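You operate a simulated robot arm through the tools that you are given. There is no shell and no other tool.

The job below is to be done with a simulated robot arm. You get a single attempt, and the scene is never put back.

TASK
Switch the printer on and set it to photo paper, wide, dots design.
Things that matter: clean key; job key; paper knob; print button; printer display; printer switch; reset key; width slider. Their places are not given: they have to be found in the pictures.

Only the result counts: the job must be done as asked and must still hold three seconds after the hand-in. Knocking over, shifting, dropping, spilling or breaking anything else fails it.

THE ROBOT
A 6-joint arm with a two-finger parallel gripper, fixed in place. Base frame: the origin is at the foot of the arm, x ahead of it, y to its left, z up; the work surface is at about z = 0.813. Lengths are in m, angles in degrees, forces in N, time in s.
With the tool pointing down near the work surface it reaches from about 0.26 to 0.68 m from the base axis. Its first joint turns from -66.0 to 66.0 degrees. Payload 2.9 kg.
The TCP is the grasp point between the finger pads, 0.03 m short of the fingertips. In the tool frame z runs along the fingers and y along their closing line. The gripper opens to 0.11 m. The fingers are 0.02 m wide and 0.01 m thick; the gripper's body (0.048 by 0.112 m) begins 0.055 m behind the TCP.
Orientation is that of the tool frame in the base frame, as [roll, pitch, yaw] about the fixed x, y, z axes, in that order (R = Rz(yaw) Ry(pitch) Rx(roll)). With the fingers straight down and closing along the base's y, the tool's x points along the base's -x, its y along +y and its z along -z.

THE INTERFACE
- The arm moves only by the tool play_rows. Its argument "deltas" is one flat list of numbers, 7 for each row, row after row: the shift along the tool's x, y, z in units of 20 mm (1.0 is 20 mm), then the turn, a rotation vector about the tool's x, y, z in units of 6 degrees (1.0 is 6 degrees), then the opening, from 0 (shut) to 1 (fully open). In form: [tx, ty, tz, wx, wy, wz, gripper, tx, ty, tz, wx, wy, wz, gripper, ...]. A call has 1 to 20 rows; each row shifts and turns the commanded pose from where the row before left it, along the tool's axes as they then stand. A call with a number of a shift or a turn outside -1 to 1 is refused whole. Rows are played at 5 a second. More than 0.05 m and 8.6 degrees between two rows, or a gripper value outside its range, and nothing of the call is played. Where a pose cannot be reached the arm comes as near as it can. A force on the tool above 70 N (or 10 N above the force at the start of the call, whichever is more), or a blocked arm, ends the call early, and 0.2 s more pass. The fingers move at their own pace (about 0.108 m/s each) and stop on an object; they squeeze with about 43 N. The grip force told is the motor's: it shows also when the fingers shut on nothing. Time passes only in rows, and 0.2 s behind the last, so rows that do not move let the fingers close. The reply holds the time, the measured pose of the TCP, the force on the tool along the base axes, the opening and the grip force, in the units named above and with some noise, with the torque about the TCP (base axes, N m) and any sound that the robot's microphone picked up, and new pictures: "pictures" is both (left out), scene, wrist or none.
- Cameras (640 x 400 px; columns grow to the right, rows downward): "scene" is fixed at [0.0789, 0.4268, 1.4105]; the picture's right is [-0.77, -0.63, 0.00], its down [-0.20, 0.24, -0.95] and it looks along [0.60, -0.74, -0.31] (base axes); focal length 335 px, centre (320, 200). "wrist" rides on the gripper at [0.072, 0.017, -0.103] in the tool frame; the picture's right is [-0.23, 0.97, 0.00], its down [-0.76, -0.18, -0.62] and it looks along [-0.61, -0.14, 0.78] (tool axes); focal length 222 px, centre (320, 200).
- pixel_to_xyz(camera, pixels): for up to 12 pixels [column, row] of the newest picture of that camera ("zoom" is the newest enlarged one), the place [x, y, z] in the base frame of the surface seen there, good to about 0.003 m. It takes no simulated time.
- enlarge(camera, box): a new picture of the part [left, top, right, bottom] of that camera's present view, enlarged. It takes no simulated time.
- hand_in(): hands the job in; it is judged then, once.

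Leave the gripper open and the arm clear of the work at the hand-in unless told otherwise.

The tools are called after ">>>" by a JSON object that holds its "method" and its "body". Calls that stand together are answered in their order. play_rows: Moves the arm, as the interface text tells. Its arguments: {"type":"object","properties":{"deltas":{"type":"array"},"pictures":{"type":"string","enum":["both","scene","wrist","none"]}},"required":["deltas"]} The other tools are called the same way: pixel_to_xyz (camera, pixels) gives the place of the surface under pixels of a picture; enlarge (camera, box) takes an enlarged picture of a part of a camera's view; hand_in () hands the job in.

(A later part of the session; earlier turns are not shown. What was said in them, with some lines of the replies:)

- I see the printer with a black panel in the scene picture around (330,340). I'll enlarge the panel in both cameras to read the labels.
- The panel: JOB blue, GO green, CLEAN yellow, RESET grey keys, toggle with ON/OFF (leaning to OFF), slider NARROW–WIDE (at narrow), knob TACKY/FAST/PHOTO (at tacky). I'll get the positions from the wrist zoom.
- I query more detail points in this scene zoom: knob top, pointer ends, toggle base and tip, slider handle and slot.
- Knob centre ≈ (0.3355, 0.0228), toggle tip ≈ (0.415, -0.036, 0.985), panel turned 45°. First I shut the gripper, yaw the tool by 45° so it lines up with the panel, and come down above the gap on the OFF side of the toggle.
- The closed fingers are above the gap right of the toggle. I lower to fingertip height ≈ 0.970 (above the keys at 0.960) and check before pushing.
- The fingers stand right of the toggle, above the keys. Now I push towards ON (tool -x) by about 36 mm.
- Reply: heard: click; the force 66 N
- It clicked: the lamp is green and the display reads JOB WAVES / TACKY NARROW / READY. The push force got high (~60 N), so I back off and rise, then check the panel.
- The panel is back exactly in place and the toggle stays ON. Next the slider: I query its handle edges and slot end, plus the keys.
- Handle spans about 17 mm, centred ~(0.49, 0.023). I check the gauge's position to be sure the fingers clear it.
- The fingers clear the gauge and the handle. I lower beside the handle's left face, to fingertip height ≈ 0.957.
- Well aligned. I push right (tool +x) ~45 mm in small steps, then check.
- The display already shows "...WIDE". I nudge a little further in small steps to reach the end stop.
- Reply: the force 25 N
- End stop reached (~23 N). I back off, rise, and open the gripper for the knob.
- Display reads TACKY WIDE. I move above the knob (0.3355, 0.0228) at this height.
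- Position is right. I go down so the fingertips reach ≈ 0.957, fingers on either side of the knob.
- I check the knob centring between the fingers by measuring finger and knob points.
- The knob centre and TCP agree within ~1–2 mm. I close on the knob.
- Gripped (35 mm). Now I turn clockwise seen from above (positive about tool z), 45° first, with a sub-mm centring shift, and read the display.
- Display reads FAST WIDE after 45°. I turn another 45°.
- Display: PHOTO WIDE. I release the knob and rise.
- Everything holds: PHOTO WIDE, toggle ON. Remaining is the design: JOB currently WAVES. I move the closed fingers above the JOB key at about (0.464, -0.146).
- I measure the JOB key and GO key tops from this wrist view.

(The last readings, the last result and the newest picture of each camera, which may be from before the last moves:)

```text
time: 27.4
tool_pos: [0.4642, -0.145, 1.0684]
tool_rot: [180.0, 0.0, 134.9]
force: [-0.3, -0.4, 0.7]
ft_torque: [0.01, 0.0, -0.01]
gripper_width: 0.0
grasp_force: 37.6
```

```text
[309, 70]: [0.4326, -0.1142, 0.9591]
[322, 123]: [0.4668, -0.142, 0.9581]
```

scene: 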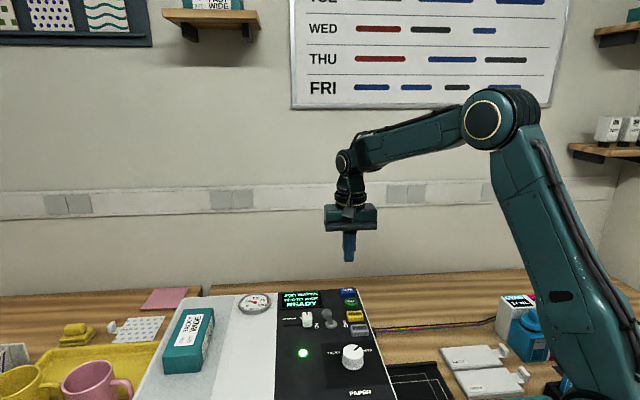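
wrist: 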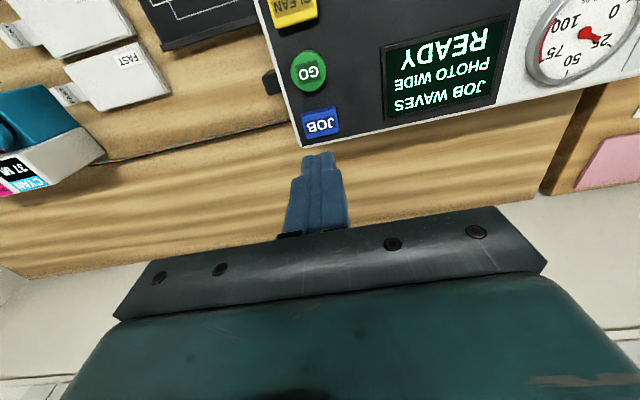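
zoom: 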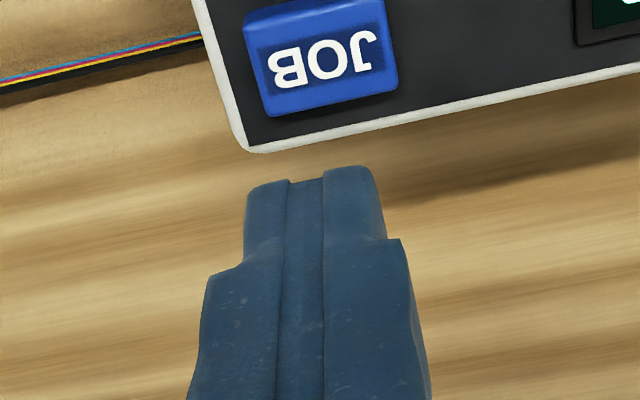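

The JOB key centre is (0.4646, -0.144, 0.960), right under the fingers. I descend to about 6 mm above it, then press in small steps.

>>> {"method": "play_rows", "body": {"deltas": [0, 0, 0.9, 0, 0, 0, 0, 0, 0, 0.9, 0, 0, 0, 0, 0, 0, 0.9, 0, 0, 0, 0, 0, 0, 0.85, 0, 0, 0, 0, 0, 0, 0, 0, 0, 0, 0], "pictures": "scene"}}

>>> {"method": "enlarge", "body": {"camera": "scene", "box": [270, 260, 390, 360]}}

```text
time: 28.6
tool_pos: [0.4628, -0.1453, 0.9963]
tool_rot: [-180.0, 0.1, 135.0]
force: [-0.5, -0.3, -0.4]
ft_torque: [0.0, 0.05, -0.03]
gripper_width: 0.0
grasp_force: 38.1
```

scene: 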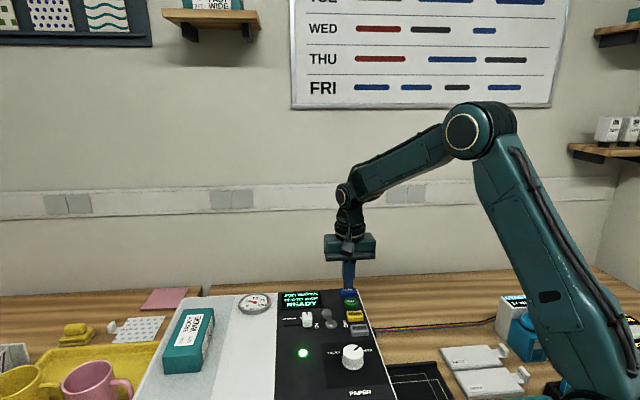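

```text
4.00 times, centred on (330, 310) of scene
```

zoom: 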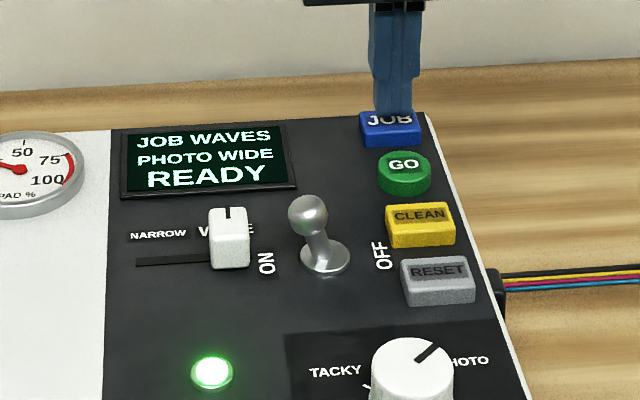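

Fingertips are just above JOB. I press down 10 mm in 2 mm steps and then come straight back up.

>>> {"method": "play_rows", "body": {"deltas": [0, 0, 0.15, 0, 0, 0, 0, 0, 0, 0.1, 0, 0, 0, 0, 0, 0, 0.1, 0, 0, 0, 0, 0, 0, 0.1, 0, 0, 0, 0], "pictures": "none"}}

>>> {"method": "enlarge", "body": {"camera": "scene", "box": [270, 260, 390, 360]}}

```text
time: 29.6
tool_pos: [0.4624, -0.1457, 0.9881]
tool_rot: [179.9, 0.0, 134.9]
force: [0.3, 0.5, 0.8]
ft_torque: [0.03, -0.03, 0.0]
gripper_width: 0.0001
grasp_force: 37.7
```

```text
4.00 times, centred on (330, 310) of scene
```

zoom: 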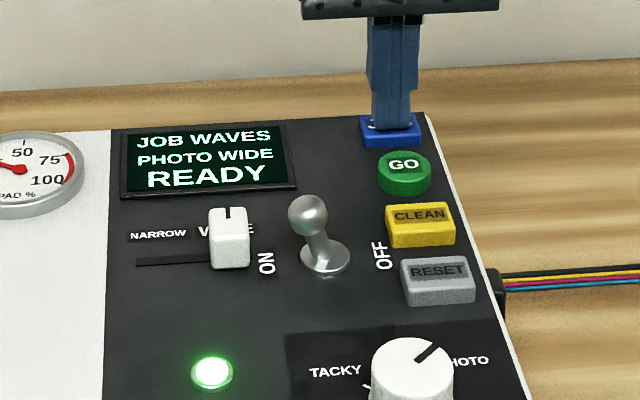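

Nearly touching. I press further in 1 mm steps.

>>> {"method": "play_rows", "body": {"deltas": [0, 0, 0.06, 0, 0, 0, 0, 0, 0, 0.06, 0, 0, 0, 0, 0, 0, 0.06, 0, 0, 0, 0], "pictures": "none"}}

>>> {"method": "enlarge", "body": {"camera": "scene", "box": [270, 260, 390, 360]}}

```text
time: 30.4
tool_pos: [0.4642, -0.145, 0.985]
tool_rot: [180.0, 0.0, 135.0]
force: [-1.1, 3.3, 6.5]
ft_torque: [0.09, 0.02, -0.03]
gripper_width: 0.0
grasp_force: 37.5
heard: click
```

```text
4.00 times, centred on (330, 310) of scene
```

zoom: 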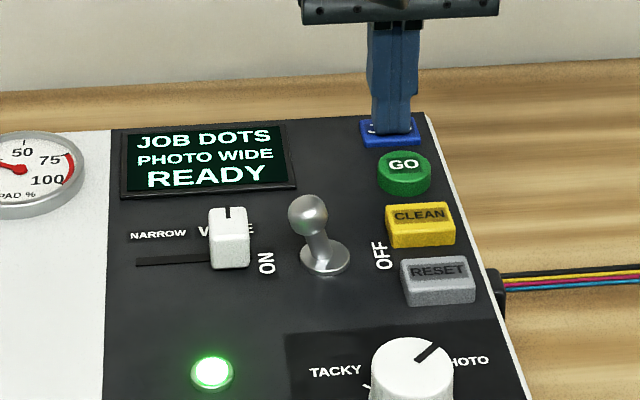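

It clicked and the display now reads JOB DOTS / PHOTO WIDE / READY. I lift straight up, well clear, and open the gripper.

>>> {"method": "play_rows", "body": {"deltas": [0, 0, -0.8, 0, 0, 0, 0, 0, 0, -1, 0, 0, 0, 0, 0, 0, -1, 0, 0, 0, 0, 0, 0, -1, 0, 0, 0, 0, 0, 0, -1, 0, 0, 0, 0, 0, 0, -1, 0, 0, 0, 0.5, 0, 0, -1, 0, 0, 0, 1, 0, 0, -1, 0, 0, 0, 1, 0, 0, -1, 0, 0, 0, 1, 0, 0, 0, 0, 0, 0, 1, 0, 0, 0, 0, 0, 0, 1, 0, 0, 0, 0, 0, 0, 1, 0, 0, 0, 0, 0, 0, 1, 0, 0, 0, 0, 0, 0, 1]}}

>>> {"method": "enlarge", "body": {"camera": "scene", "box": [250, 270, 390, 400]}}

```text
time: 33.4
tool_pos: [0.4627, -0.1451, 1.1602]
tool_rot: [180.0, 0.0, 135.1]
force: [0.1, 0.4, -0.6]
ft_torque: [0.02, 0.03, -0.01]
gripper_width: 0.1098
grasp_force: 0.1
```

scene: 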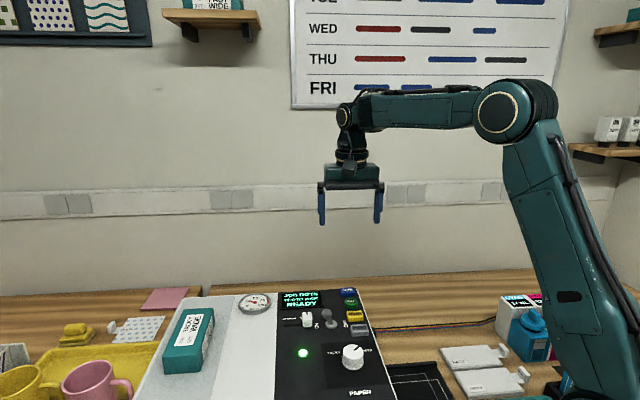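
wrist: 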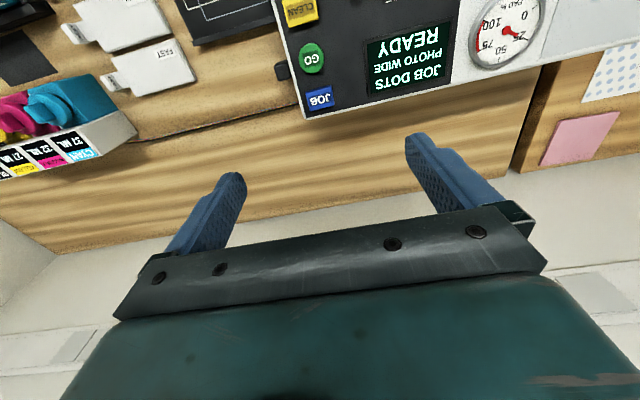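

```text
3.08 times, centred on (320, 335) of scene
```

zoom: 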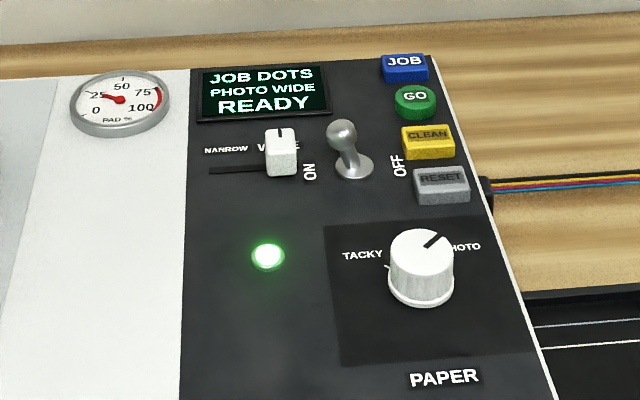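

The printer is on and its display reads JOB DOTS / PHOTO WIDE / READY. The arm is clear of the work, the gripper is open, and nothing else has moved. I'm handing in.

>>> {"method": "hand_in", "body": {}}

```text
The job is handed in.
```

The printer is switched on and set as asked. At hand-in its display read JOB DOTS / PHOTO WIDE / READY, and the lamp was green.

- **Switch:** I pushed the toggle to ON. That push was harder than it needed to be (about 60 N) and the printer gave slightly. Once I backed off, it sat where it had been before in the pictures.
- **Width:** the slider is at its WIDE end stop.
- **Paper:** I turned the knob from TACKY through FAST to PHOTO.
- **Design:** one press of the JOB key changed it from WAVES to DOTS. I did not press GO, CLEAN or RESET.

I saw nothing else moved in the final pictures, and the arm was raised clear with the gripper open. The hand-in was accepted, but I got no verdict back.
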